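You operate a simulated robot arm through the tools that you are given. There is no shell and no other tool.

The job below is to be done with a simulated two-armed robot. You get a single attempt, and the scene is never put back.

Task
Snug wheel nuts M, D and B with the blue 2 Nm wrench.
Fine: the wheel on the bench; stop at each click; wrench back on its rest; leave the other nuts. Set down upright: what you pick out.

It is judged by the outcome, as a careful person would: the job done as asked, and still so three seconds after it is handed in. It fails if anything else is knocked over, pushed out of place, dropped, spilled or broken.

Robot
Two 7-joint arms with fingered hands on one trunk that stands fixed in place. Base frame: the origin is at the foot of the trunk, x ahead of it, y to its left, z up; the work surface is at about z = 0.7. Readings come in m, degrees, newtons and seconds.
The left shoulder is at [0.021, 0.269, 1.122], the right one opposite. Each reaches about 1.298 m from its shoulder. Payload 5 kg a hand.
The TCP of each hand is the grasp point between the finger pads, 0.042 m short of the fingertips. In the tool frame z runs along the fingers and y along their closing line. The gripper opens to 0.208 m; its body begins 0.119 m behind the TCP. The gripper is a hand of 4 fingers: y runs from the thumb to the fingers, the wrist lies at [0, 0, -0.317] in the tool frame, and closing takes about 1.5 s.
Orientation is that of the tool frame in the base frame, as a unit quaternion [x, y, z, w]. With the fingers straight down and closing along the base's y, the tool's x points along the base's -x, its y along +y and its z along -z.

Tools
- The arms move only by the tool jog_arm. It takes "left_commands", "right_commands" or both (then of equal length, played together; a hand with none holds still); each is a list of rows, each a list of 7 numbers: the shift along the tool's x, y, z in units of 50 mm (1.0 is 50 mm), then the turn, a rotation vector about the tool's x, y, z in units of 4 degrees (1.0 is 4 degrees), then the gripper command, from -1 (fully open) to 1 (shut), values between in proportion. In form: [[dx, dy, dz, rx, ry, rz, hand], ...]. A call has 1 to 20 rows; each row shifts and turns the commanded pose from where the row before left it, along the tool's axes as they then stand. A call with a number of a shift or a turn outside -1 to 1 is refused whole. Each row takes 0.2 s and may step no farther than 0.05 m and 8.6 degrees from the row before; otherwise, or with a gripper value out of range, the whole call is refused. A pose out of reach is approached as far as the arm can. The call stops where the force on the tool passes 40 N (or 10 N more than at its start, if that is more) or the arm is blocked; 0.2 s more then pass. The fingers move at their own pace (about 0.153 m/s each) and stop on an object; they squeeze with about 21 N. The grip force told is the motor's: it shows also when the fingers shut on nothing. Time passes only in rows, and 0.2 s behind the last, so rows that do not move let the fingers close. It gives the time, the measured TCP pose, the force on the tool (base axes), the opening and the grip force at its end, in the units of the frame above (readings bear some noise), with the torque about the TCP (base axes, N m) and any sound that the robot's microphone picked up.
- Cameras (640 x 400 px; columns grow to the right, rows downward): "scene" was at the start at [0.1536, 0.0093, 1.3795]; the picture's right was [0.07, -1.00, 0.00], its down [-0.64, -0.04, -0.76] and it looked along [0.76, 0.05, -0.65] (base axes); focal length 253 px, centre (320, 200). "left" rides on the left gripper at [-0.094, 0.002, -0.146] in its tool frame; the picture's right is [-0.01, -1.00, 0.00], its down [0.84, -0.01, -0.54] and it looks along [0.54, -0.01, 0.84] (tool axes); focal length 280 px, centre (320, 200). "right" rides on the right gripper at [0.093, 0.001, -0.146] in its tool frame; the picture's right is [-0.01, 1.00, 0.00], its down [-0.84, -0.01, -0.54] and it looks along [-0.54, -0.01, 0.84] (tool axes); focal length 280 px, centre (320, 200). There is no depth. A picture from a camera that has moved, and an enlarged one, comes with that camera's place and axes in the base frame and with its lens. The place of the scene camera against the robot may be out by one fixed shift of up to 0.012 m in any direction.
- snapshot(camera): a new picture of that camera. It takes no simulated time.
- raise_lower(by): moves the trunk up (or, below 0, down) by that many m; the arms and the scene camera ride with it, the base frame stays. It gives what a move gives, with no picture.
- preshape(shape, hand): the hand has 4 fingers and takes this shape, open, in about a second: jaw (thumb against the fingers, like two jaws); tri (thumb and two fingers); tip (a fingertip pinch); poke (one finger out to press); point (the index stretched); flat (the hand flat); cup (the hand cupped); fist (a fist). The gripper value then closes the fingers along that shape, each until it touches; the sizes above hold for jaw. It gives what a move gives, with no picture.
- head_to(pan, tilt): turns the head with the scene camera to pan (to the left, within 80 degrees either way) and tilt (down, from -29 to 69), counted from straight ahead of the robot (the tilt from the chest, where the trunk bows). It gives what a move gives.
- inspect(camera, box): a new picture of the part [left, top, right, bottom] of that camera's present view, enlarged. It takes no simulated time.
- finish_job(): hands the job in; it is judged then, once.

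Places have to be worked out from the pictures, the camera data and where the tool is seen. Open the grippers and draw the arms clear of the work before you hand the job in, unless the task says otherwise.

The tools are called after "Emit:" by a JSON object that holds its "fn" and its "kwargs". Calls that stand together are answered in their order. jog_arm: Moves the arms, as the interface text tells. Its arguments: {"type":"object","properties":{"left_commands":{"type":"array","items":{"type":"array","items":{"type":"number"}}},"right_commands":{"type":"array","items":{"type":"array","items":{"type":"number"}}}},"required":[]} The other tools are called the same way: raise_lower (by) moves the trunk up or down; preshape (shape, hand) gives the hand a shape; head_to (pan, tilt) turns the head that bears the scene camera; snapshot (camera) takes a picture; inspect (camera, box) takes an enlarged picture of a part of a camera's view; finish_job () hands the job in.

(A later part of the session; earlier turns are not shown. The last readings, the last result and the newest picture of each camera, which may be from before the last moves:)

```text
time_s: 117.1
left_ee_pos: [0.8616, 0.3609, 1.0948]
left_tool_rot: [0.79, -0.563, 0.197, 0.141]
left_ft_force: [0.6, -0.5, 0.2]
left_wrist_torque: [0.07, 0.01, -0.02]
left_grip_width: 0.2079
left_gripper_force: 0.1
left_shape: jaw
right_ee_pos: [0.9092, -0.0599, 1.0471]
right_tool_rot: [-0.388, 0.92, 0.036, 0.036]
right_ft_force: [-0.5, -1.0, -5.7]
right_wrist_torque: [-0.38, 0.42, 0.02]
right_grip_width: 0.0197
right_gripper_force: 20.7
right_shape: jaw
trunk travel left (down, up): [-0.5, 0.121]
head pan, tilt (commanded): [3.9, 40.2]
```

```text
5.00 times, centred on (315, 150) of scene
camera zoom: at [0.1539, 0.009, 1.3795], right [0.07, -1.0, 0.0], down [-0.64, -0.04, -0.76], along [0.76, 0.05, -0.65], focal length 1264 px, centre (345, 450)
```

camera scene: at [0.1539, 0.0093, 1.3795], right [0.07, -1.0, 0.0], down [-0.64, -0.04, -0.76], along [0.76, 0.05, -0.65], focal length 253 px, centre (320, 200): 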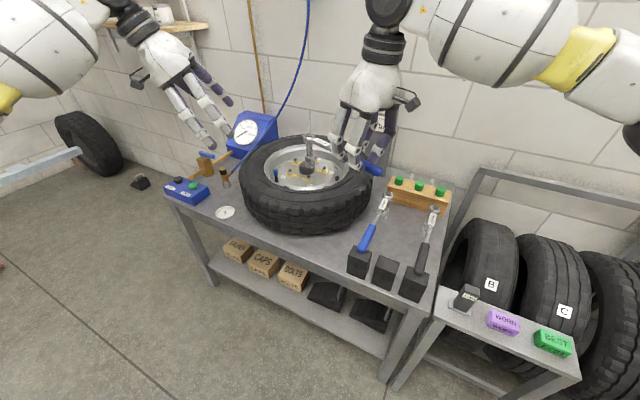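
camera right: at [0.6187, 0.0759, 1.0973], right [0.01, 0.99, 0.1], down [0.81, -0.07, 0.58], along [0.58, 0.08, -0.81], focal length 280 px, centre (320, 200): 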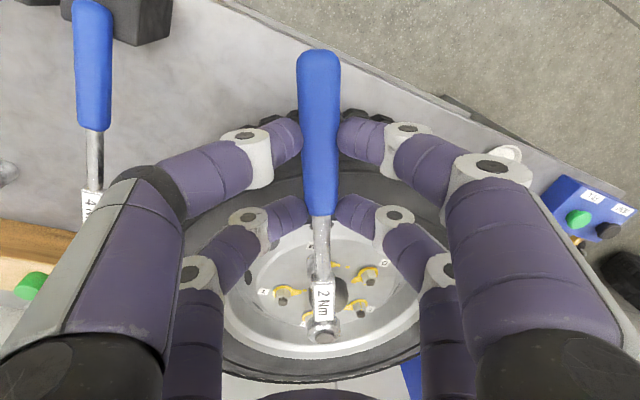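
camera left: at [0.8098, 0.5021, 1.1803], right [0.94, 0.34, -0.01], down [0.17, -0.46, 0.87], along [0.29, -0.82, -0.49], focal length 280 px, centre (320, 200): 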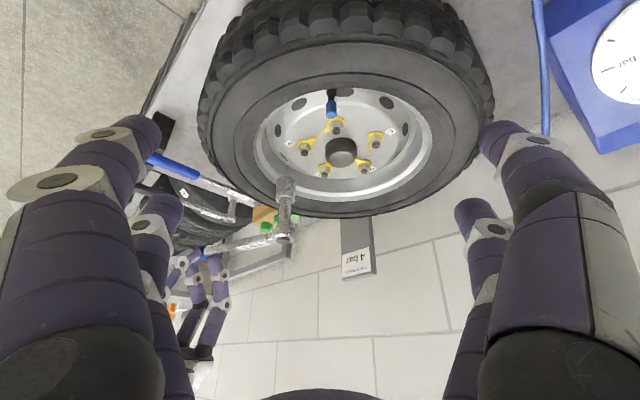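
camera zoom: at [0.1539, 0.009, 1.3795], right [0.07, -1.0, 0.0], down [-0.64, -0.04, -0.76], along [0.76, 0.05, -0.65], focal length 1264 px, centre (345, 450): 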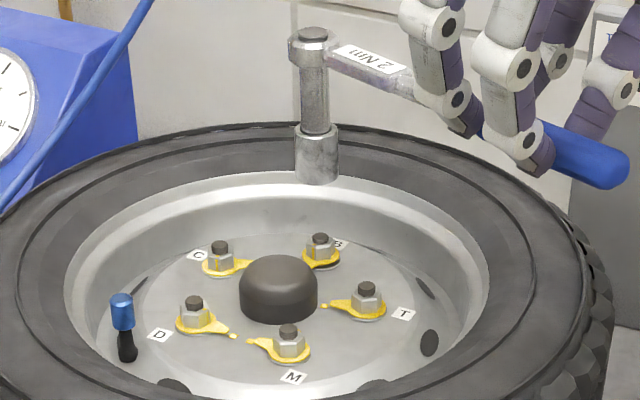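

I take another left view including the wrench head for triangulation.

Emit:
{"fn": "inspect", "kwargs": {"camera": "left", "box": [310, 130, 450, 260]}}

Emit:
{"fn": "inspect", "kwargs": {"camera": "scene", "box": [298, 110, 328, 165]}}

```text
3.08 times, centred on (380, 195) of left
camera zoom: at [0.81, 0.5015, 1.1807], right [0.94, 0.34, -0.01], down [0.17, -0.46, 0.87], along [0.29, -0.82, -0.49], focal length 863 px, centre (135, 215)
```

zoom: 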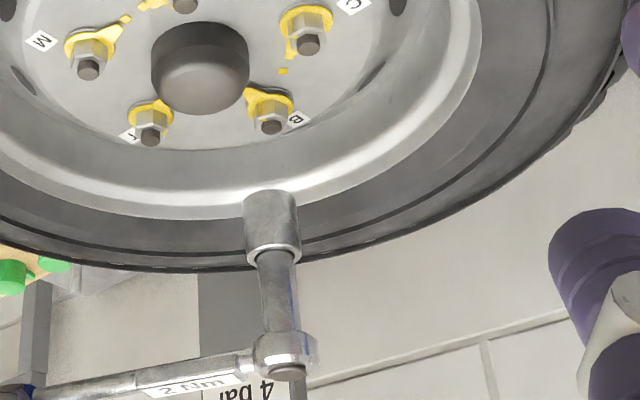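

```text
7.27 times, centred on (313, 138) of scene
camera zoom: at [0.1539, 0.009, 1.3795], right [0.07, -1.0, 0.0], down [-0.64, -0.04, -0.76], along [0.76, 0.05, -0.65], focal length 1839 px, centre (371, 654)
```

zoom: 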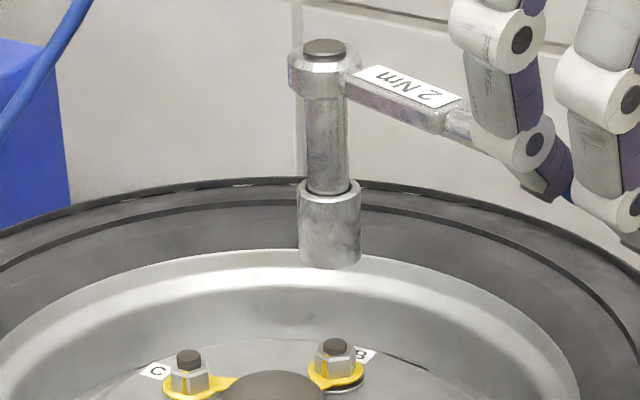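

Socket axis is at (1.0485, 0.0888), B at about (1.054, 0.086). I shift by (5.5, -2.6) mm and lower 5 cm.

Emit:
{"fn": "jog_arm", "kwargs": {"right_commands": [[-0.04, -0.114, 0, 0, 0, 0, 1], [0.019, -0.0076, 0.199, 0, 0, 0, 1], [0.019, -0.0076, 0.199, 0, 0, 0, 1], [0.019, -0.0076, 0.199, 0, 0, 0, 1], [0.019, -0.0076, 0.199, 0, 0, 0, 1], [0.019, -0.0076, 0.199, 0, 0, 0, 1], [0, 0, 0, 0, 0, 0, 1]]}}

Emit:
{"fn": "inspect", "kwargs": {"camera": "left", "box": [320, 120, 420, 200]}}

Emit:
{"fn": "inspect", "kwargs": {"camera": "scene", "box": [295, 130, 335, 170]}}

Emit:
{"fn": "inspect", "kwargs": {"camera": "right", "box": [240, 210, 400, 350]}}

```text
time_s: 118.7
left_ee_pos: [0.8603, 0.3601, 1.0955]
left_tool_rot: [0.79, -0.563, 0.197, 0.14]
left_ft_force: [0.2, -0.3, 0.6]
left_wrist_torque: [0.0, 0.0, -0.01]
left_grip_width: 0.208
left_gripper_force: 0.2
left_shape: jaw
right_ee_pos: [0.9166, -0.0624, 0.9974]
right_tool_rot: [-0.388, 0.92, 0.037, 0.036]
right_ft_force: [0.1, 0.1, -6.0]
right_wrist_torque: [-0.46, 0.39, 0.02]
right_grip_width: 0.02
right_gripper_force: 20.7
right_shape: jaw
trunk travel left (down, up): [-0.5, 0.121]
head pan, tilt (commanded): [3.9, 40.2]
```

```text
5.00 times, centred on (370, 160) of left
camera zoom: at [0.8096, 0.5022, 1.1805], right [0.94, 0.34, -0.01], down [0.17, -0.46, 0.87], along [0.29, -0.82, -0.49], focal length 1402 px, centre (70, 400)
```

zoom: 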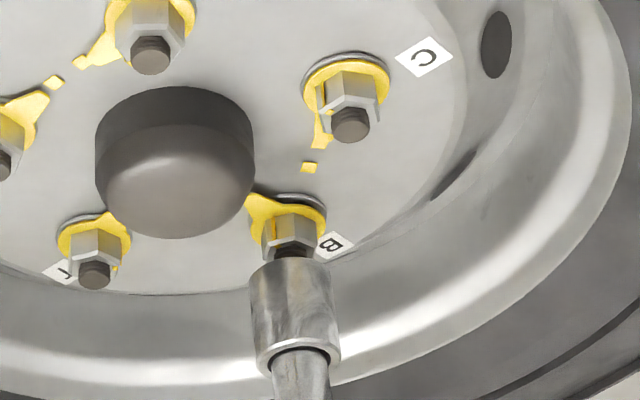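

```text
10.00 times, centred on (315, 150) of scene
camera zoom: at [0.1537, 0.0093, 1.3796], right [0.07, -1.0, 0.0], down [-0.64, -0.04, -0.76], along [0.76, 0.05, -0.65], focal length 2529 px, centre (370, 700)
```

zoom: 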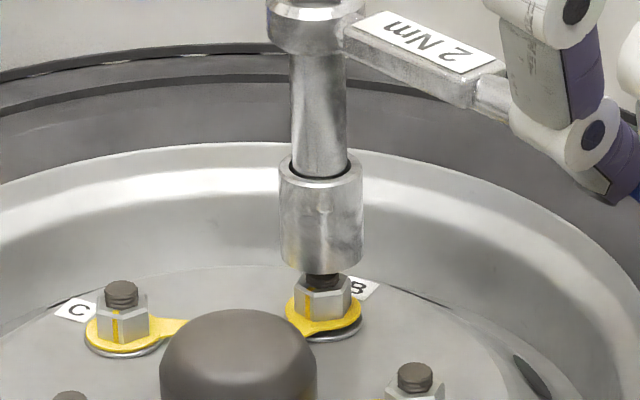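

```text
2.86 times, centred on (320, 280) of right
camera zoom: at [0.846, -0.1424, 1.1334], right [-0.71, 0.71, 0.04], down [0.57, 0.54, 0.62], along [0.41, 0.46, -0.79], focal length 801 px, centre (320, -29)
```

zoom: 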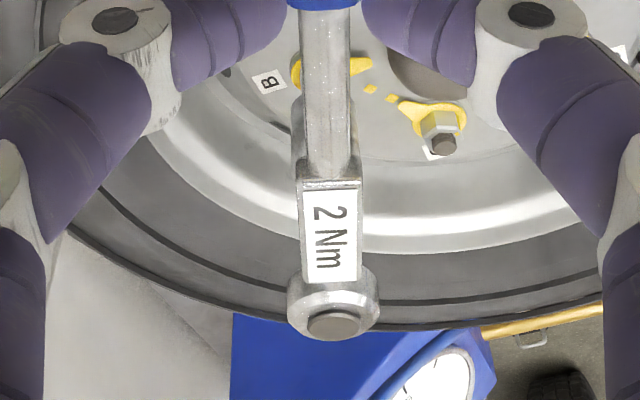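

The socket is lined up with B within about 1.5 mm. I make that small shift and lower 18 mm to the nut top.

Emit:
{"fn": "jog_arm", "kwargs": {"right_commands": [[-0.018, -0.018, 0, 0, 0, 0, 1], [0.0057, -0.0023, 0.06, 0, 0, 0, 1], [0.0057, -0.0023, 0.06, 0, 0, 0, 1], [0.0057, -0.0023, 0.06, 0, 0, 0, 1], [0.0057, -0.0023, 0.06, 0, 0, 0, 1], [0.0057, -0.0023, 0.06, 0, 0, 0, 1], [0.0057, -0.0023, 0.06, 0, 0, 0, 1], [0, 0, 0, 0, 0, 0, 1]]}}

Emit:
{"fn": "inspect", "kwargs": {"camera": "left", "box": [340, 130, 390, 180]}}

Emit:
{"fn": "inspect", "kwargs": {"camera": "scene", "box": [295, 140, 335, 180]}}

```text
time_s: 120.5
left_ee_pos: [0.8622, 0.361, 1.0939]
left_tool_rot: [0.791, -0.562, 0.197, 0.141]
left_ft_force: [-0.4, 0.5, 0.3]
left_wrist_torque: [0.0, -0.02, 0.01]
left_grip_width: 0.208
left_gripper_force: 0.1
left_shape: jaw
right_ee_pos: [0.9167, -0.061, 0.9793]
right_tool_rot: [-0.389, 0.92, 0.037, 0.035]
right_ft_force: [0.7, -0.5, -5.7]
right_wrist_torque: [-0.44, 0.35, 0.03]
right_grip_width: 0.02
right_gripper_force: 20.4
right_shape: jaw
trunk travel left (down, up): [-0.5, 0.121]
head pan, tilt (commanded): [3.9, 40.2]
```

```text
8.00 times, centred on (365, 155) of left
camera zoom: at [0.8098, 0.5021, 1.1803], right [0.94, 0.34, -0.01], down [0.17, -0.46, 0.87], along [0.29, -0.82, -0.49], focal length 2243 px, centre (-40, 560)
```

zoom: 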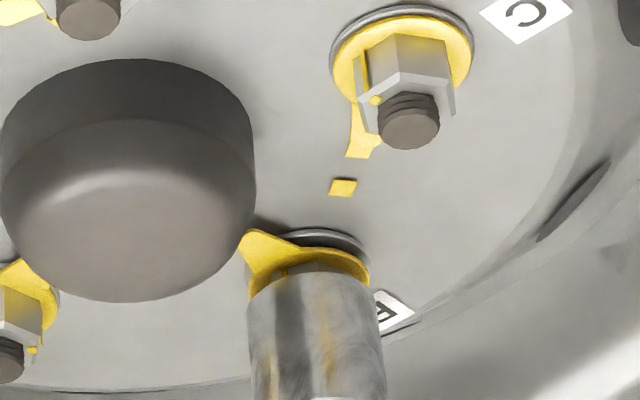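

```text
10.00 times, centred on (315, 160) of scene
camera zoom: at [0.1539, 0.0093, 1.3795], right [0.07, -1.0, 0.0], down [-0.64, -0.04, -0.76], along [0.76, 0.05, -0.65], focal length 2529 px, centre (370, 600)
```

zoom: 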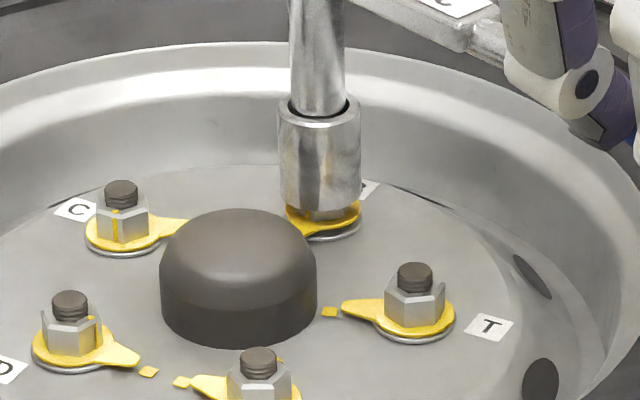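

The socket has already slipped over B's nut without resistance. I lower further in 2 mm steps until it seats.

Emit:
{"fn": "jog_arm", "kwargs": {"right_commands": [[0.0038, -0.0015, 0.04, 0, 0, 0, 1], [0.0038, -0.0015, 0.04, 0, 0, 0, 1], [0.0038, -0.0015, 0.04, 0, 0, 0, 1], [0, 0, 0, 0, 0, 0, 1]]}}

Emit:
{"fn": "inspect", "kwargs": {"camera": "left", "box": [340, 130, 390, 180]}}

Emit:
{"fn": "inspect", "kwargs": {"camera": "scene", "box": [295, 140, 335, 180]}}

```text
time_s: 121.5
left_ee_pos: [0.8613, 0.3604, 1.0955]
left_tool_rot: [0.791, -0.562, 0.197, 0.14]
left_ft_force: [-0.7, 1.0, -0.4]
left_wrist_torque: [0.0, -0.01, 0.02]
left_grip_width: 0.2079
left_gripper_force: 0.0
left_shape: jaw
right_ee_pos: [0.9186, -0.0616, 0.9743]
right_tool_rot: [-0.389, 0.92, 0.036, 0.035]
right_ft_force: [-0.1, 0.2, -6.9]
right_wrist_torque: [-0.41, 0.4, 0.01]
right_grip_width: 0.0199
right_gripper_force: 21.6
right_shape: jaw
trunk travel left (down, up): [-0.5, 0.121]
head pan, tilt (commanded): [3.9, 40.2]
```

```text
8.00 times, centred on (365, 155) of left
camera zoom: at [0.8099, 0.5021, 1.1803], right [0.94, 0.34, -0.01], down [0.17, -0.46, 0.87], along [0.29, -0.82, -0.49], focal length 2243 px, centre (-40, 560)
```

zoom: 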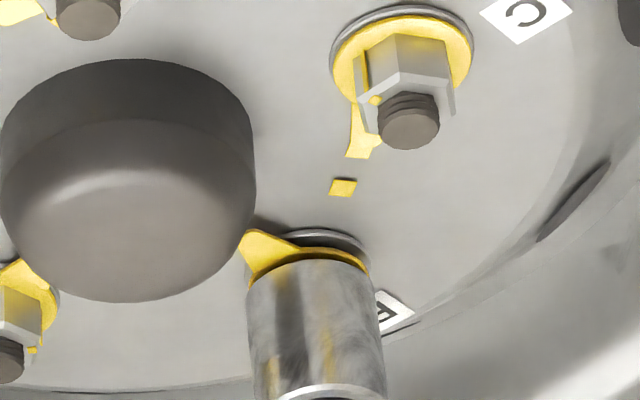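

```text
10.00 times, centred on (315, 160) of scene
camera zoom: at [0.1539, 0.0093, 1.3795], right [0.07, -1.0, 0.0], down [-0.64, -0.04, -0.76], along [0.76, 0.05, -0.65], focal length 2529 px, centre (370, 600)
```

zoom: 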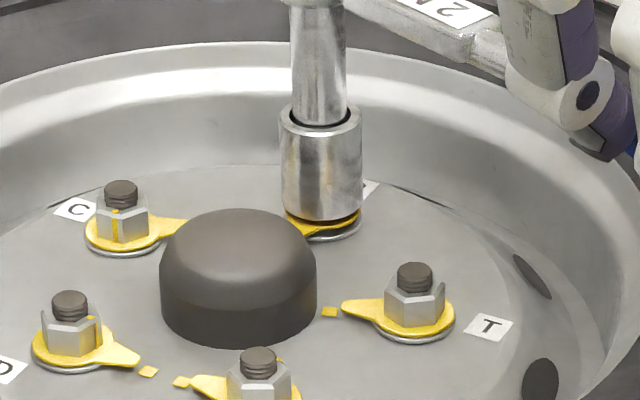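

B's socket is down over the nut. I lower 2 mm more and start turning clockwise 10°.

Emit:
{"fn": "jog_arm", "kwargs": {"right_commands": [[0.0038, -0.0015, 0.04, 0, 0, 0, 1], [0.0016, 0.14, 0.005, 0.0462, -0.0195, 0.4977, 1], [0.0016, 0.14, 0.005, 0.0462, -0.0195, 0.4977, 1], [0.0016, 0.14, 0.005, 0.0462, -0.0195, 0.4977, 1], [0.0016, 0.14, 0.005, 0.0462, -0.0195, 0.4977, 1], [0.0016, 0.14, 0.005, 0.0462, -0.0195, 0.4977, 1]]}}

Emit:
{"fn": "inspect", "kwargs": {"camera": "left", "box": [340, 130, 390, 180]}}

```text
time_s: 122.9
left_ee_pos: [0.8605, 0.3612, 1.0942]
left_tool_rot: [0.791, -0.562, 0.197, 0.141]
left_ft_force: [-0.3, 0.2, -0.4]
left_wrist_torque: [-0.02, 0.0, -0.01]
left_grip_width: 0.208
left_gripper_force: 0.0
left_shape: jaw
right_ee_pos: [0.8955, -0.0356, 0.9734]
right_tool_rot: [-0.306, 0.95, 0.035, 0.039]
right_ft_force: [-0.4, -0.2, -5.3]
right_wrist_torque: [-0.37, 0.45, 0.06]
right_grip_width: 0.0198
right_gripper_force: 20.5
right_shape: jaw
trunk travel left (down, up): [-0.5, 0.121]
head pan, tilt (commanded): [3.9, 40.2]
```

```text
8.00 times, centred on (365, 155) of left
camera zoom: at [0.8098, 0.5023, 1.1803], right [0.94, 0.34, -0.01], down [0.17, -0.46, 0.87], along [0.29, -0.82, -0.49], focal length 2243 px, centre (-40, 560)
```

zoom: 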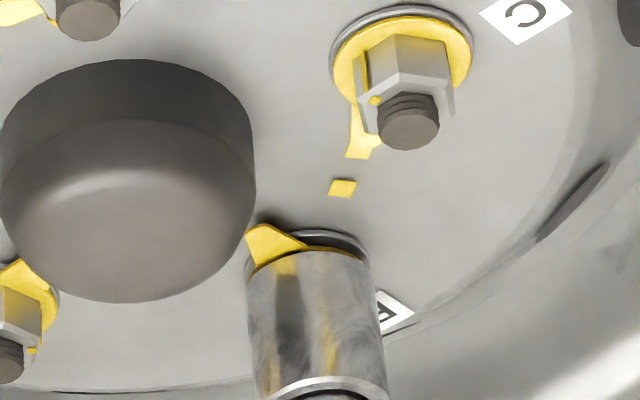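

B's pointer is moving. I continue 12°.

Emit:
{"fn": "jog_arm", "kwargs": {"right_commands": [[0.0016, 0.14, 0.005, 0.0462, -0.0195, 0.4977, 1], [0.0016, 0.14, 0.005, 0.0462, -0.0195, 0.4977, 1], [0.0016, 0.14, 0.005, 0.0462, -0.0195, 0.4977, 1], [0.0016, 0.14, 0.005, 0.0462, -0.0195, 0.4977, 1], [0.0016, 0.14, 0.005, 0.0462, -0.0195, 0.4977, 1], [0.0016, 0.14, 0.005, 0.0462, -0.0195, 0.4977, 1]]}}

Emit:
{"fn": "inspect", "kwargs": {"camera": "left", "box": [340, 130, 390, 180]}}

```text
time_s: 124.3
left_ee_pos: [0.8618, 0.3613, 1.0933]
left_tool_rot: [0.791, -0.562, 0.197, 0.141]
left_ft_force: [0.2, 0.5, 0.1]
left_wrist_torque: [0.02, -0.03, 0.02]
left_grip_width: 0.2079
left_gripper_force: 0.1
left_shape: jaw
right_ee_pos: [0.8739, 0.0005, 0.9745]
right_tool_rot: [-0.205, 0.977, 0.03, 0.043]
right_ft_force: [0.5, -1.0, -5.9]
right_wrist_torque: [-0.46, 0.46, 0.28]
right_grip_width: 0.0197
right_gripper_force: 21.1
right_shape: jaw
trunk travel left (down, up): [-0.5, 0.121]
head pan, tilt (commanded): [3.9, 40.2]
```

```text
8.00 times, centred on (365, 155) of left
camera zoom: at [0.8098, 0.5022, 1.1802], right [0.94, 0.34, -0.01], down [0.17, -0.46, 0.87], along [0.29, -0.82, -0.49], focal length 2243 px, centre (-40, 560)
```

zoom: 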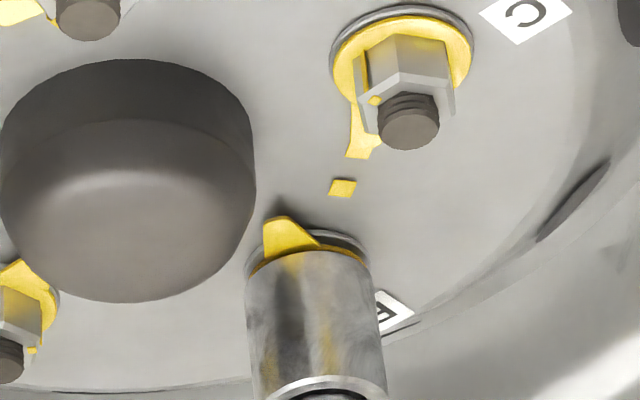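

Pointer about a third of the way. Another 12°.

Emit:
{"fn": "jog_arm", "kwargs": {"right_commands": [[0.0016, 0.14, 0.005, 0.0462, -0.0195, 0.4977, 1], [0.0016, 0.14, 0.005, 0.0462, -0.0195, 0.4977, 1], [0.0016, 0.14, 0.005, 0.0462, -0.0195, 0.4977, 1], [0.0016, 0.14, 0.005, 0.0462, -0.0195, 0.4977, 1], [0.0016, 0.14, 0.005, 0.0462, -0.0195, 0.4977, 1], [0.0016, 0.14, 0.005, 0.0462, -0.0195, 0.4977, 1]]}}

Emit:
{"fn": "inspect", "kwargs": {"camera": "left", "box": [340, 130, 390, 180]}}

Emit:
{"fn": "inspect", "kwargs": {"camera": "scene", "box": [280, 110, 350, 180]}}

```text
time_s: 125.7
left_ee_pos: [0.861, 0.3606, 1.0947]
left_tool_rot: [0.791, -0.562, 0.197, 0.141]
left_ft_force: [1.3, 0.1, -0.1]
left_wrist_torque: [-0.06, 0.0, 0.02]
left_grip_width: 0.2077
left_gripper_force: 0.0
left_shape: jaw
right_ee_pos: [0.8587, 0.0389, 0.9725]
right_tool_rot: [-0.102, 0.993, 0.026, 0.045]
right_ft_force: [2.4, -1.5, -5.9]
right_wrist_torque: [-0.45, 0.34, 0.53]
right_grip_width: 0.0199
right_gripper_force: 21.2
right_shape: jaw
trunk travel left (down, up): [-0.5, 0.121]
head pan, tilt (commanded): [3.9, 40.2]
```

```text
8.00 times, centred on (365, 155) of left
camera zoom: at [0.81, 0.5023, 1.18], right [0.94, 0.34, -0.01], down [0.17, -0.46, 0.87], along [0.29, -0.82, -0.49], focal length 2243 px, centre (-40, 560)
```

zoom: 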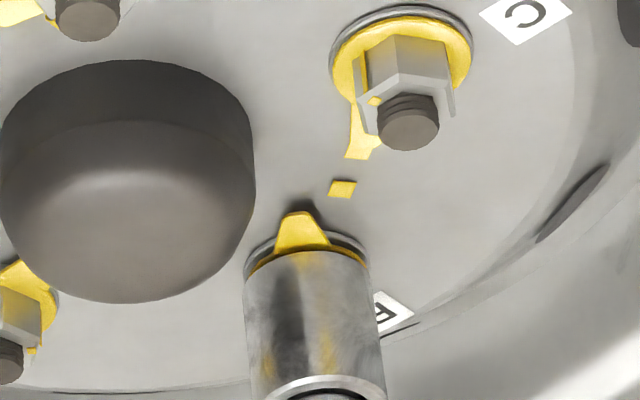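

```text
5.71 times, centred on (315, 145) of scene
camera zoom: at [0.1541, 0.0094, 1.3794], right [0.07, -1.0, 0.0], down [-0.64, -0.04, -0.76], along [0.76, 0.05, -0.65], focal length 1445 px, centre (349, 514)
```

zoom: 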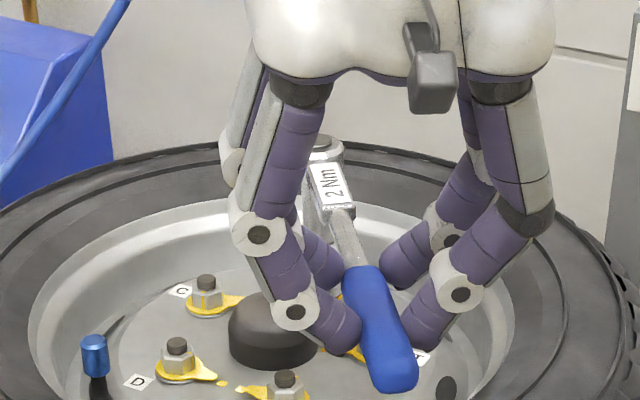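

B's pointer has about 22° to go and torque is near 0.9 Nm. I go on 4° per call without pausing long, to limit wrench roll.

Emit:
{"fn": "jog_arm", "kwargs": {"right_commands": [[-0.005, 0.14, 0.005, 0.0462, -0.0195, 0.4977, 1], [-0.002, 0.14, 0.005, 0.0462, -0.0195, 0.4977, 1], [-0.002, 0.14, 0.005, 0.0462, -0.0195, 0.4977, 1]]}}

```text
time_s: 126.5
left_ee_pos: [0.8608, 0.3606, 1.0951]
left_tool_rot: [0.791, -0.563, 0.197, 0.141]
left_ft_force: [-0.3, 1.0, -1.6]
left_wrist_torque: [-0.05, -0.02, 0.02]
left_grip_width: 0.2077
left_gripper_force: 0.0
left_shape: jaw
right_ee_pos: [0.8547, 0.0587, 0.9739]
right_tool_rot: [-0.051, 0.997, 0.024, 0.046]
right_ft_force: [-1.1, -3.4, -6.0]
right_wrist_torque: [-0.55, 0.57, 0.51]
right_grip_width: 0.0201
right_gripper_force: 20.8
right_shape: jaw
trunk travel left (down, up): [-0.5, 0.121]
head pan, tilt (commanded): [3.9, 40.2]
```

About 1.16 Nm at 186°. Another 4°.

Emit:
{"fn": "jog_arm", "kwargs": {"right_commands": [[0, 0.14, 0.005, 0.0462, -0.0195, 0.4977, 1], [0, 0.14, 0.005, 0.0462, -0.0195, 0.4977, 1]]}}

Emit:
{"fn": "inspect", "kwargs": {"camera": "left", "box": [320, 130, 440, 220]}}

```text
time_s: 127.1
left_ee_pos: [0.8602, 0.3612, 1.0948]
left_tool_rot: [0.79, -0.563, 0.197, 0.141]
left_ft_force: [0.7, -0.5, 0.3]
left_wrist_torque: [-0.05, 0.01, -0.02]
left_grip_width: 0.2078
left_gripper_force: 0.0
left_shape: jaw
right_ee_pos: [0.8538, 0.0729, 0.9729]
right_tool_rot: [-0.016, 0.999, 0.023, 0.047]
right_ft_force: [0.3, -3.3, -7.3]
right_wrist_torque: [-0.53, 0.46, 0.64]
right_grip_width: 0.0199
right_gripper_force: 20.7
right_shape: jaw
trunk travel left (down, up): [-0.5, 0.121]
head pan, tilt (commanded): [3.9, 40.2]
```

```text
4.44 times, centred on (380, 175) of left
camera zoom: at [0.81, 0.502, 1.1802], right [0.94, 0.34, -0.01], down [0.17, -0.46, 0.87], along [0.29, -0.82, -0.49], focal length 1246 px, centre (53, 311)
```

zoom: 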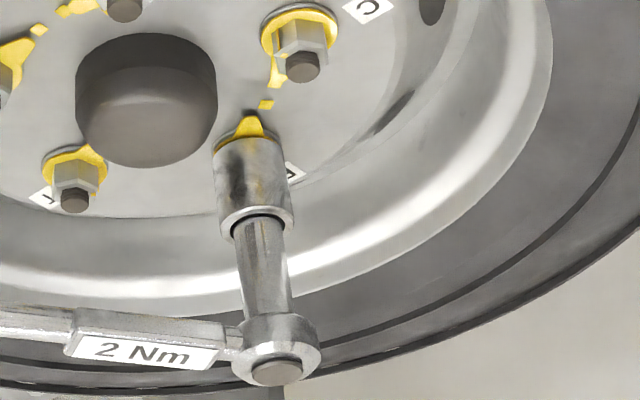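

About 1.3 Nm, pointer close to its mark and the wrench upright. I continue 3° in 1.5° rows.

Emit:
{"fn": "jog_arm", "kwargs": {"right_commands": [[0, 0.105, 0.004, 0.0347, -0.0146, 0.373, 1], [0, 0.105, 0.004, 0.0347, -0.0146, 0.373, 1]]}}

```text
time_s: 127.7
left_ee_pos: [0.8626, 0.3601, 1.0939]
left_tool_rot: [0.791, -0.562, 0.197, 0.141]
left_ft_force: [0.9, -0.3, 0.0]
left_wrist_torque: [0.0, -0.01, 0.0]
left_grip_width: 0.2079
left_gripper_force: 0.0
left_shape: jaw
right_ee_pos: [0.8531, 0.0836, 0.9744]
right_tool_rot: [0.011, 0.999, 0.022, 0.047]
right_ft_force: [0.8, -3.7, -6.9]
right_wrist_torque: [-0.57, 0.57, 0.7]
right_grip_width: 0.0201
right_gripper_force: 21.1
right_shape: jaw
trunk travel left (down, up): [-0.5, 0.121]
head pan, tilt (commanded): [3.9, 40.2]
```

About 1.45 Nm at 179°. Another 3°.

Emit:
{"fn": "jog_arm", "kwargs": {"right_commands": [[0, 0.105, 0.004, 0.0347, -0.0146, 0.373, 1], [0, 0.105, 0.004, 0.0347, -0.0146, 0.373, 1]]}}

Emit:
{"fn": "inspect", "kwargs": {"camera": "left", "box": [320, 130, 440, 220]}}

```text
time_s: 128.3
left_ee_pos: [0.8603, 0.3608, 1.0943]
left_tool_rot: [0.79, -0.562, 0.197, 0.142]
left_ft_force: [0.4, 0.8, -0.3]
left_wrist_torque: [-0.03, 0.02, 0.02]
left_grip_width: 0.2079
left_gripper_force: 0.0
left_shape: jaw
right_ee_pos: [0.8542, 0.0936, 0.9734]
right_tool_rot: [0.037, 0.998, 0.02, 0.046]
right_ft_force: [-0.3, -3.3, -6.9]
right_wrist_torque: [-0.51, 0.61, 0.85]
right_grip_width: 0.0201
right_gripper_force: 21.1
right_shape: jaw
trunk travel left (down, up): [-0.5, 0.121]
head pan, tilt (commanded): [3.9, 40.2]
```

```text
4.44 times, centred on (380, 175) of left
camera zoom: at [0.8099, 0.5019, 1.1803], right [0.94, 0.34, -0.01], down [0.17, -0.46, 0.87], along [0.29, -0.82, -0.49], focal length 1246 px, centre (53, 311)
```

zoom: 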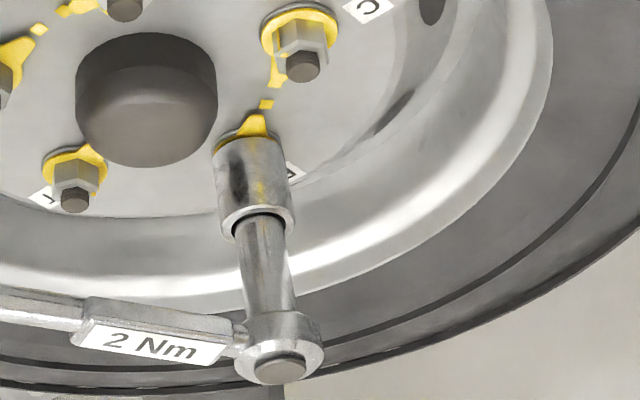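

About 1.5 Nm. Now 2° per call in 1° rows.

Emit:
{"fn": "jog_arm", "kwargs": {"right_commands": [[0, 0.07, 0.0027, 0.0231, -0.0098, 0.249, 1], [0, 0.07, 0.0027, 0.0231, -0.0098, 0.249, 1]]}}

```text
time_s: 128.9
left_ee_pos: [0.8609, 0.3606, 1.0959]
left_tool_rot: [0.791, -0.562, 0.197, 0.141]
left_ft_force: [0.1, 0.1, -1.3]
left_wrist_torque: [0.01, 0.01, 0.01]
left_grip_width: 0.208
left_gripper_force: 0.0
left_shape: jaw
right_ee_pos: [0.8555, 0.1004, 0.9737]
right_tool_rot: [0.054, 0.997, 0.019, 0.047]
right_ft_force: [0.2, -4.2, -7.5]
right_wrist_torque: [-0.57, 0.68, 0.88]
right_grip_width: 0.0201
right_gripper_force: 21.4
right_shape: jaw
trunk travel left (down, up): [-0.5, 0.121]
head pan, tilt (commanded): [3.9, 40.2]
```

About 1.7 Nm at 174°. Now 1° per call.

Emit:
{"fn": "jog_arm", "kwargs": {"right_commands": [[0, 0.07, 0.0027, 0.0231, -0.0098, 0.249, 1]]}}

```text
time_s: 129.3
left_ee_pos: [0.8614, 0.361, 1.0935]
left_tool_rot: [0.791, -0.562, 0.197, 0.141]
left_ft_force: [-0.4, 0.7, -0.2]
left_wrist_torque: [-0.02, 0.0, 0.01]
left_grip_width: 0.2081
left_gripper_force: 0.3
left_shape: jaw
right_ee_pos: [0.8531, 0.1056, 0.9753]
right_tool_rot: [0.064, 0.997, 0.019, 0.047]
right_ft_force: [-0.2, -4.7, -6.5]
right_wrist_torque: [-0.5, 0.65, 0.78]
right_grip_width: 0.02
right_gripper_force: 21.0
right_shape: jaw
trunk travel left (down, up): [-0.5, 0.121]
head pan, tilt (commanded): [3.9, 40.2]
```

About 1.73 Nm. Another 1°.

Emit:
{"fn": "jog_arm", "kwargs": {"right_commands": [[0, 0.07, 0.0027, 0.0231, -0.0098, 0.249, 1]]}}

```text
time_s: 129.7
left_ee_pos: [0.8598, 0.3618, 1.0952]
left_tool_rot: [0.791, -0.562, 0.197, 0.14]
left_ft_force: [0.2, -0.4, -0.1]
left_wrist_torque: [0.0, 0.01, 0.0]
left_grip_width: 0.208
left_gripper_force: 0.1
left_shape: jaw
right_ee_pos: [0.8561, 0.1076, 0.9738]
right_tool_rot: [0.072, 0.996, 0.018, 0.048]
right_ft_force: [-0.4, -4.7, -5.1]
right_wrist_torque: [-0.61, 0.66, 0.85]
right_grip_width: 0.0197
right_gripper_force: 20.9
right_shape: jaw
trunk travel left (down, up): [-0.5, 0.121]
head pan, tilt (commanded): [3.9, 40.2]
```

About 1.8 Nm. Another 1°.

Emit:
{"fn": "jog_arm", "kwargs": {"right_commands": [[0, 0.07, 0.0027, 0.0231, -0.0098, 0.249, 1]]}}

Emit:
{"fn": "inspect", "kwargs": {"camera": "left", "box": [320, 130, 440, 220]}}

```text
time_s: 130.1
left_ee_pos: [0.8608, 0.361, 1.094]
left_tool_rot: [0.791, -0.562, 0.197, 0.141]
left_ft_force: [-0.1, 0.2, -0.3]
left_wrist_torque: [-0.04, 0.01, -0.02]
left_grip_width: 0.2081
left_gripper_force: 0.1
left_shape: jaw
right_ee_pos: [0.8566, 0.1114, 0.9741]
right_tool_rot: [0.081, 0.995, 0.018, 0.048]
right_ft_force: [-0.5, -4.9, -6.6]
right_wrist_torque: [-0.58, 0.65, 0.85]
right_grip_width: 0.02
right_gripper_force: 21.4
right_shape: jaw
trunk travel left (down, up): [-0.5, 0.121]
head pan, tilt (commanded): [3.9, 40.2]
```

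```text
4.44 times, centred on (380, 175) of left
camera zoom: at [0.8098, 0.5023, 1.1802], right [0.94, 0.34, -0.01], down [0.17, -0.46, 0.87], along [0.29, -0.82, -0.49], focal length 1246 px, centre (53, 311)
```

zoom: 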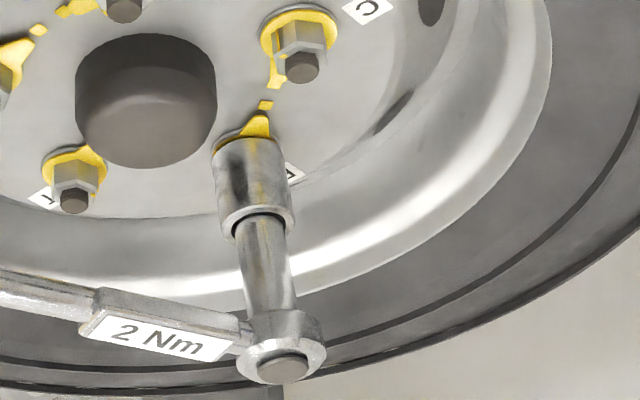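

About 1.83 Nm, pointer almost at the mark, wrench still upright. Another 1°.

Emit:
{"fn": "jog_arm", "kwargs": {"right_commands": [[0, 0.07, 0.0027, 0.0231, -0.0098, 0.249, 1]]}}

```text
time_s: 130.5
left_ee_pos: [0.861, 0.362, 1.0939]
left_tool_rot: [0.791, -0.563, 0.196, 0.141]
left_ft_force: [-0.1, 1.4, -0.4]
left_wrist_torque: [-0.07, 0.0, -0.02]
left_grip_width: 0.2081
left_gripper_force: 0.1
left_shape: jaw
right_ee_pos: [0.8551, 0.1154, 0.9734]
right_tool_rot: [0.089, 0.995, 0.019, 0.048]
right_ft_force: [0.9, -0.2, -6.1]
right_wrist_torque: [0.02, 0.49, -0.01]
right_grip_width: 0.0197
right_gripper_force: 21.5
right_shape: jaw
trunk travel left (down, up): [-0.5, 0.121]
head pan, tilt (commanded): [3.9, 40.2]
```

B released too – that's the break-over. I stop turning and look at the pointer.

Emit:
{"fn": "inspect", "kwargs": {"camera": "left", "box": [340, 130, 390, 180]}}

Emit:
{"fn": "inspect", "kwargs": {"camera": "left", "box": [320, 130, 440, 220]}}

```text
8.00 times, centred on (365, 155) of left
camera zoom: at [0.8097, 0.5031, 1.18], right [0.94, 0.34, -0.01], down [0.17, -0.46, 0.87], along [0.29, -0.82, -0.49], focal length 2243 px, centre (-40, 560)
```

zoom: 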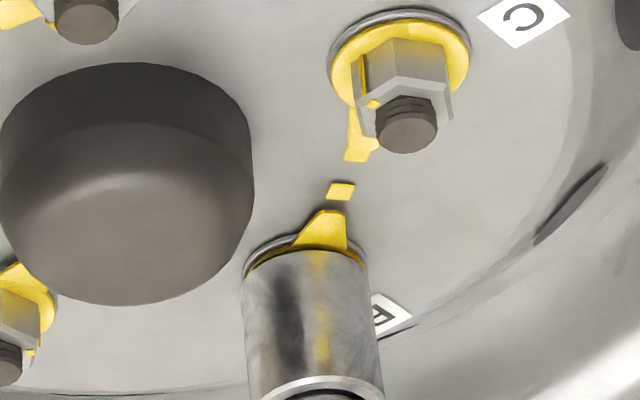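

```text
4.44 times, centred on (380, 175) of left
camera zoom: at [0.8097, 0.5031, 1.18], right [0.94, 0.34, -0.01], down [0.17, -0.46, 0.87], along [0.29, -0.82, -0.49], focal length 1246 px, centre (53, 311)
```

zoom: 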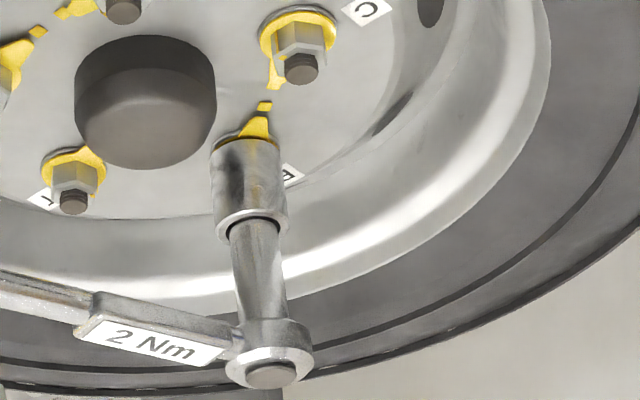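

B's pointer is within about 3° of its mark; B is done. I unload 2° and lift the wrench off by 6 cm.

Emit:
{"fn": "jog_arm", "kwargs": {"right_commands": [[-0.0016, -0.14, -0.005, -0.0462, 0.0195, -0.4977, 1], [-0.0185, 0.0093, -0.199, 0, 0, 0, 1], [-0.0185, 0.0093, -0.199, 0, 0, 0, 1], [-0.0185, 0.0093, -0.199, 0, 0, 0, 1], [-0.0185, 0.0093, -0.199, 0, 0, 0, 1], [-0.0185, 0.0093, -0.199, 0, 0, 0, 1], [-0.0185, 0.0093, -0.199, 0, 0, 0, 1], [0, 0, 0, 0, 0, 0, 1]]}}

Emit:
{"fn": "inspect", "kwargs": {"camera": "left", "box": [300, 110, 430, 230]}}

Emit:
{"fn": "inspect", "kwargs": {"camera": "right", "box": [240, 190, 400, 350]}}

Emit:
{"fn": "inspect", "kwargs": {"camera": "scene", "box": [270, 100, 360, 190]}}

```text
time_s: 132.3
left_ee_pos: [0.8607, 0.3604, 1.0948]
left_tool_rot: [0.791, -0.562, 0.197, 0.141]
left_ft_force: [-0.1, -0.6, 0.2]
left_wrist_torque: [-0.02, -0.03, -0.03]
left_grip_width: 0.2076
left_gripper_force: 0.1
left_shape: jaw
right_ee_pos: [0.856, 0.1091, 1.0342]
right_tool_rot: [0.071, 0.996, 0.018, 0.048]
right_ft_force: [-0.5, -0.3, -6.1]
right_wrist_torque: [0.07, 0.58, -0.01]
right_grip_width: 0.0199
right_gripper_force: 20.7
right_shape: jaw
trunk travel left (down, up): [-0.5, 0.121]
head pan, tilt (commanded): [3.9, 40.2]
```

```text
3.33 times, centred on (365, 170) of left
camera zoom: at [0.81, 0.5022, 1.1801], right [0.94, 0.34, -0.01], down [0.17, -0.46, 0.87], along [0.29, -0.82, -0.49], focal length 935 px, centre (170, 300)
```

zoom: 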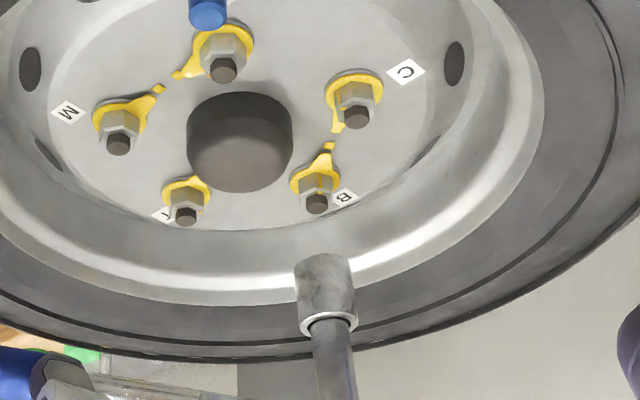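

```text
2.50 times, centred on (320, 270) of right
camera zoom: at [0.7501, 0.1196, 1.1714], right [0.16, 0.99, 0.04], down [0.78, -0.15, 0.61], along [0.61, -0.06, -0.79], focal length 701 px, centre (320, 25)
```

zoom: 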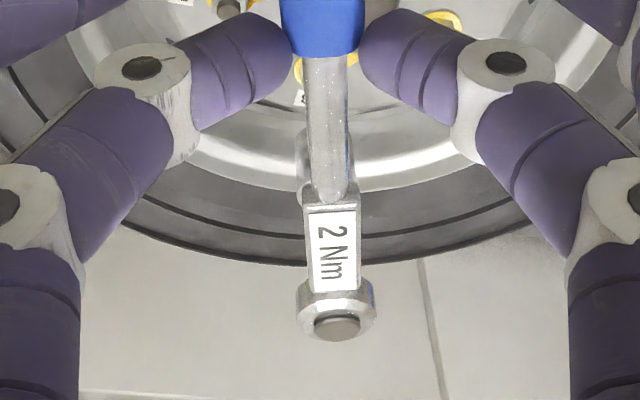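

```text
4.44 times, centred on (315, 145) of scene
camera zoom: at [0.154, 0.0094, 1.3794], right [0.07, -1.0, 0.0], down [-0.64, -0.04, -0.76], along [0.76, 0.05, -0.65], focal length 1124 px, centre (342, 444)
```

zoom: 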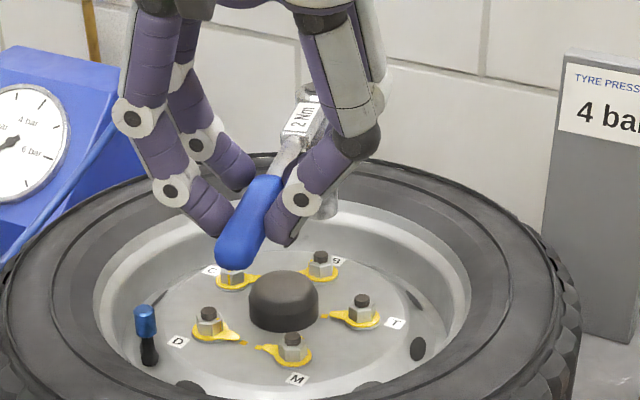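

All three pointers (M, D, B) now line up with their marks like T and C. For the return I measure how the wrench sits in my hand now.

Emit:
{"fn": "inspect", "kwargs": {"camera": "left", "box": [300, 170, 440, 270]}}

Emit:
{"fn": "inspect", "kwargs": {"camera": "right", "box": [250, 20, 390, 240]}}

Emit:
{"fn": "inspect", "kwargs": {"camera": "scene", "box": [300, 100, 350, 160]}}

```text
4.00 times, centred on (370, 220) of left
camera zoom: at [0.81, 0.5022, 1.1801], right [0.94, 0.34, -0.01], down [0.17, -0.46, 0.87], along [0.29, -0.82, -0.49], focal length 1122 px, centre (120, 120)
```

zoom: 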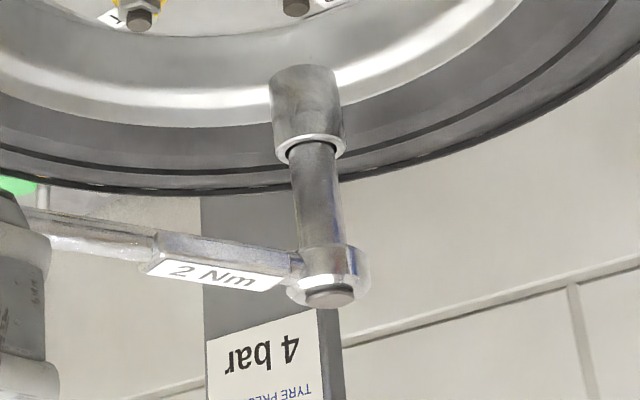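

```text
1.82 times, centred on (320, 130) of right
camera zoom: at [0.7501, 0.1196, 1.1714], right [0.16, 0.99, 0.04], down [0.78, -0.15, 0.61], along [0.61, -0.06, -0.79], focal length 510 px, centre (320, 327)
```

zoom: 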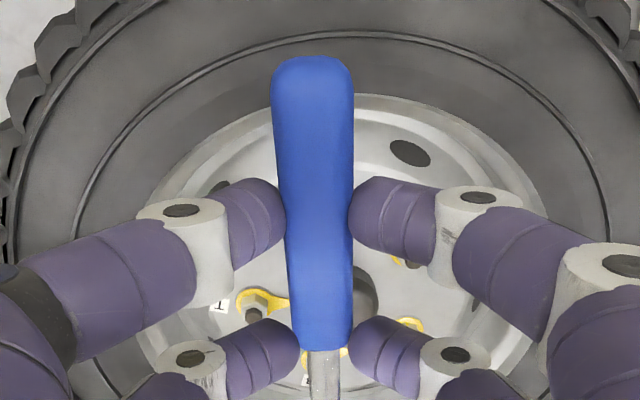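

```text
6.67 times, centred on (325, 130) of scene
camera zoom: at [0.154, 0.0094, 1.3794], right [0.07, -1.0, 0.0], down [-0.64, -0.04, -0.76], along [0.76, 0.05, -0.65], focal length 1686 px, centre (287, 667)
```

zoom: 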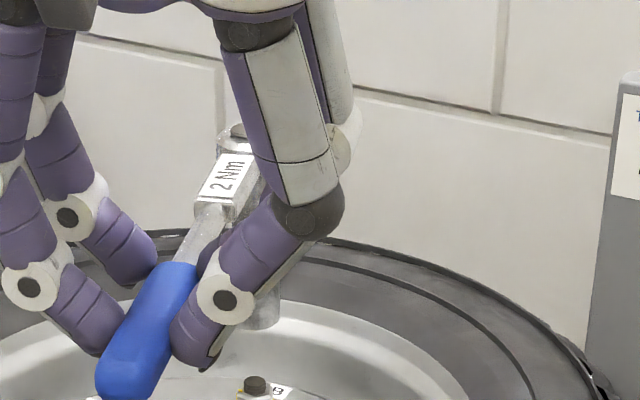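

The wrench hangs 2.5° nose-down and rolled 1.5° in the hand. I level it, turn 16.6° clockwise toward its rest direction, and carry it back at safe height to near its rest.

Emit:
{"fn": "jog_arm", "kwargs": {"right_commands": [[-0.055, 0.007, -0.396, 0.375, -0.62, 0, 1], [0, 0, 0, 0.113, -0.0138, 0.8225, 1], [0, 0, 0, 0.113, -0.0138, 0.8225, 1], [0, 0, 0, 0.113, -0.0138, 0.8225, 1], [0, 0, 0, 0.113, -0.0138, 0.8225, 1], [0, 0, 0, 0.113, -0.0138, 0.8225, 1], [0.099, -0.578, -0.023, 0, 0, 0, 1], [0.099, -0.578, -0.023, 0, 0, 0, 1], [0.099, -0.578, -0.023, 0, 0, 0, 1], [0.099, -0.578, -0.023, 0, 0, 0, 1], [0.099, -0.578, -0.023, 0, 0, 0, 1], [0.099, -0.578, -0.023, 0, 0, 0, 1], [0.099, -0.578, -0.023, 0, 0, 0, 1], [0.099, -0.578, -0.023, 0, 0, 0, 1], [0.099, -0.578, -0.023, 0, 0, 0, 1], [0.099, -0.578, -0.023, 0, 0, 0, 1], [0.099, -0.578, -0.023, 0, 0, 0, 1], [0.099, -0.578, -0.023, 0, 0, 0, 1], [0, 0, 0, 0, 0, 0, 1]]}}

Emit:
{"fn": "snapshot", "kwargs": {"camera": "scene"}}

Emit:
{"fn": "snapshot", "kwargs": {"camera": "right"}}

Emit:
{"fn": "snapshot", "kwargs": {"camera": "left"}}

```text
time_s: 136.3
left_ee_pos: [0.8607, 0.3616, 1.0941]
left_tool_rot: [0.791, -0.562, 0.197, 0.141]
left_ft_force: [1.0, -0.3, -1.1]
left_wrist_torque: [-0.06, 0.03, 0.0]
left_grip_width: 0.2079
left_gripper_force: 0.1
left_shape: jaw
right_ee_pos: [0.656, -0.1774, 1.0502]
right_tool_rot: [0.215, 0.974, -0.007, 0.067]
right_ft_force: [-0.2, 0.2, -5.8]
right_wrist_torque: [0.19, 0.53, 0.01]
right_grip_width: 0.0201
right_gripper_force: 21.1
right_shape: jaw
trunk travel left (down, up): [-0.5, 0.121]
head pan, tilt (commanded): [3.9, 40.2]
```

```text
taken
camera scene: at [0.154, 0.0097, 1.3794], right [0.07, -1.0, 0.0], down [-0.64, -0.04, -0.76], along [0.76, 0.05, -0.65], focal length 253 px, centre (320, 200)
```

scene: 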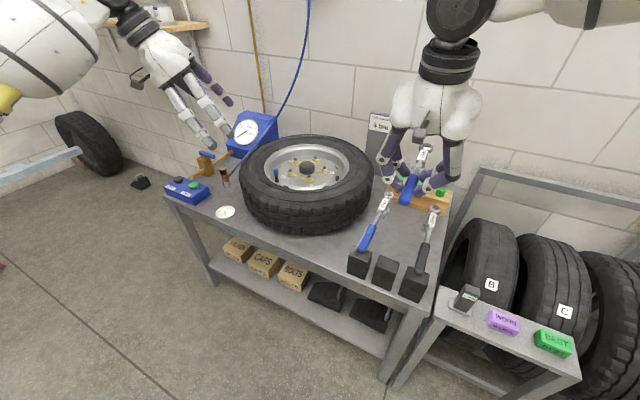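

```text
taken
camera right: at [0.5531, -0.1315, 1.1828], right [0.43, 0.9, 0.02], down [0.68, -0.34, 0.65], along [0.59, -0.27, -0.76], focal length 280 px, centre (320, 200)
```

right: 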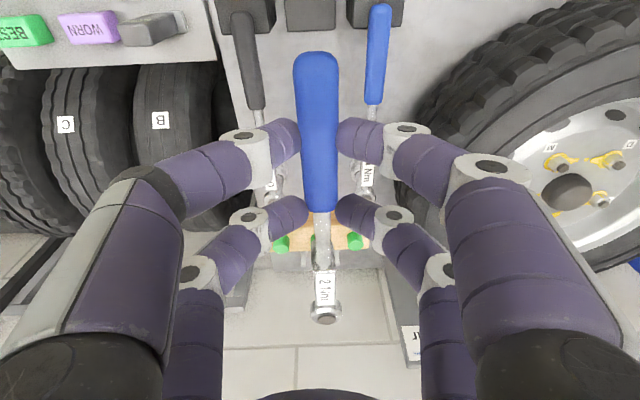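

```text
taken
camera left: at [0.8097, 0.5031, 1.1796], right [0.94, 0.34, -0.01], down [0.17, -0.46, 0.87], along [0.29, -0.82, -0.49], focal length 280 px, centre (320, 200)
```

left: 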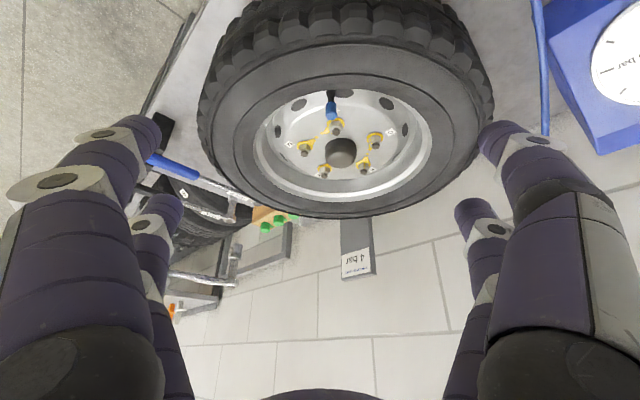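

The wrench is back above its rest area. I check the nuts from the front and zoom in on the wrench head and rest.

Emit:
{"fn": "inspect", "kwargs": {"camera": "scene", "box": [280, 145, 345, 190]}}

Emit:
{"fn": "inspect", "kwargs": {"camera": "left", "box": [150, 180, 300, 300]}}

Emit:
{"fn": "inspect", "kwargs": {"camera": "scene", "box": [340, 130, 460, 300]}}

Emit:
{"fn": "inspect", "kwargs": {"camera": "right", "box": [230, 180, 410, 340]}}

```text
8.89 times, centred on (312, 168) of scene
camera zoom: at [0.154, 0.0097, 1.3794], right [0.07, -1.0, 0.0], down [-0.64, -0.04, -0.76], along [0.76, 0.05, -0.65], focal length 2248 px, centre (387, 489)
```

zoom: 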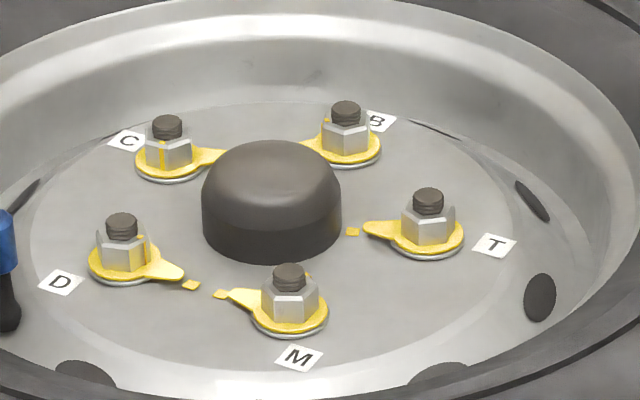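

```text
3.33 times, centred on (225, 240) of left
camera zoom: at [0.8097, 0.5031, 1.1796], right [0.94, 0.34, -0.01], down [0.17, -0.46, 0.87], along [0.29, -0.82, -0.49], focal length 935 px, centre (637, 67)
```

zoom: 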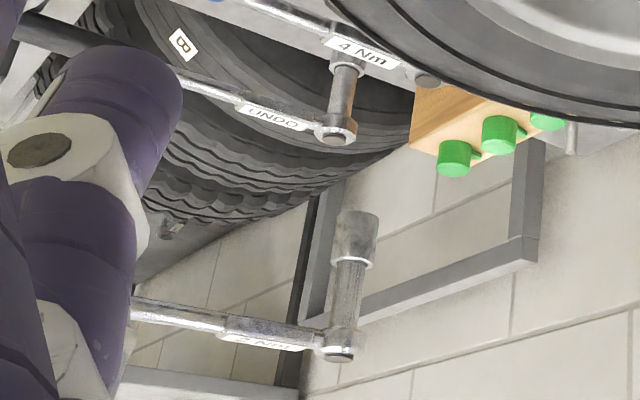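

```text
2.35 times, centred on (400, 215) of scene
camera zoom: at [0.154, 0.0097, 1.3794], right [0.07, -1.0, 0.0], down [-0.64, -0.04, -0.76], along [0.76, 0.05, -0.65], focal length 595 px, centre (132, 165)
```

zoom: 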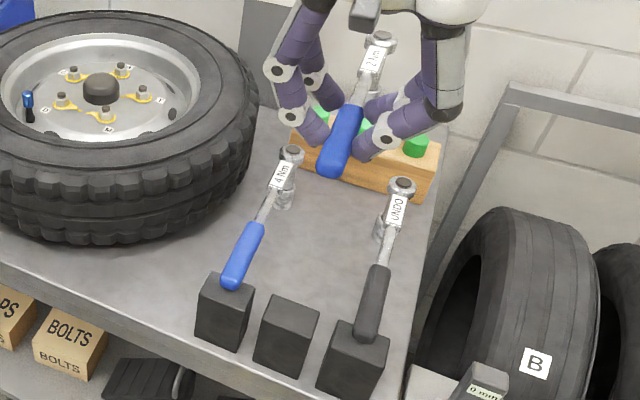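

```text
2.50 times, centred on (320, 260) of right
camera zoom: at [0.5531, -0.1315, 1.1828], right [0.43, 0.9, 0.02], down [0.68, -0.34, 0.65], along [0.59, -0.27, -0.76], focal length 701 px, centre (320, 50)
```

zoom: 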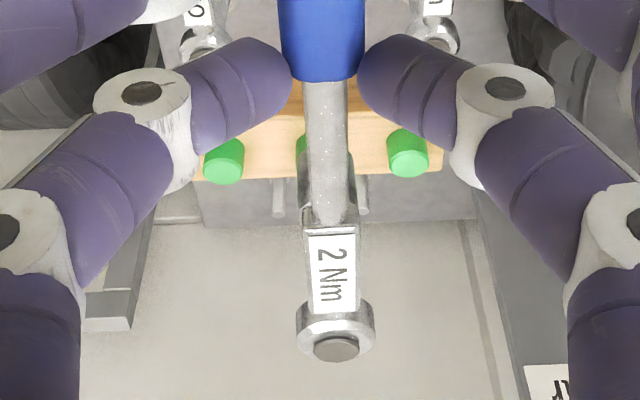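

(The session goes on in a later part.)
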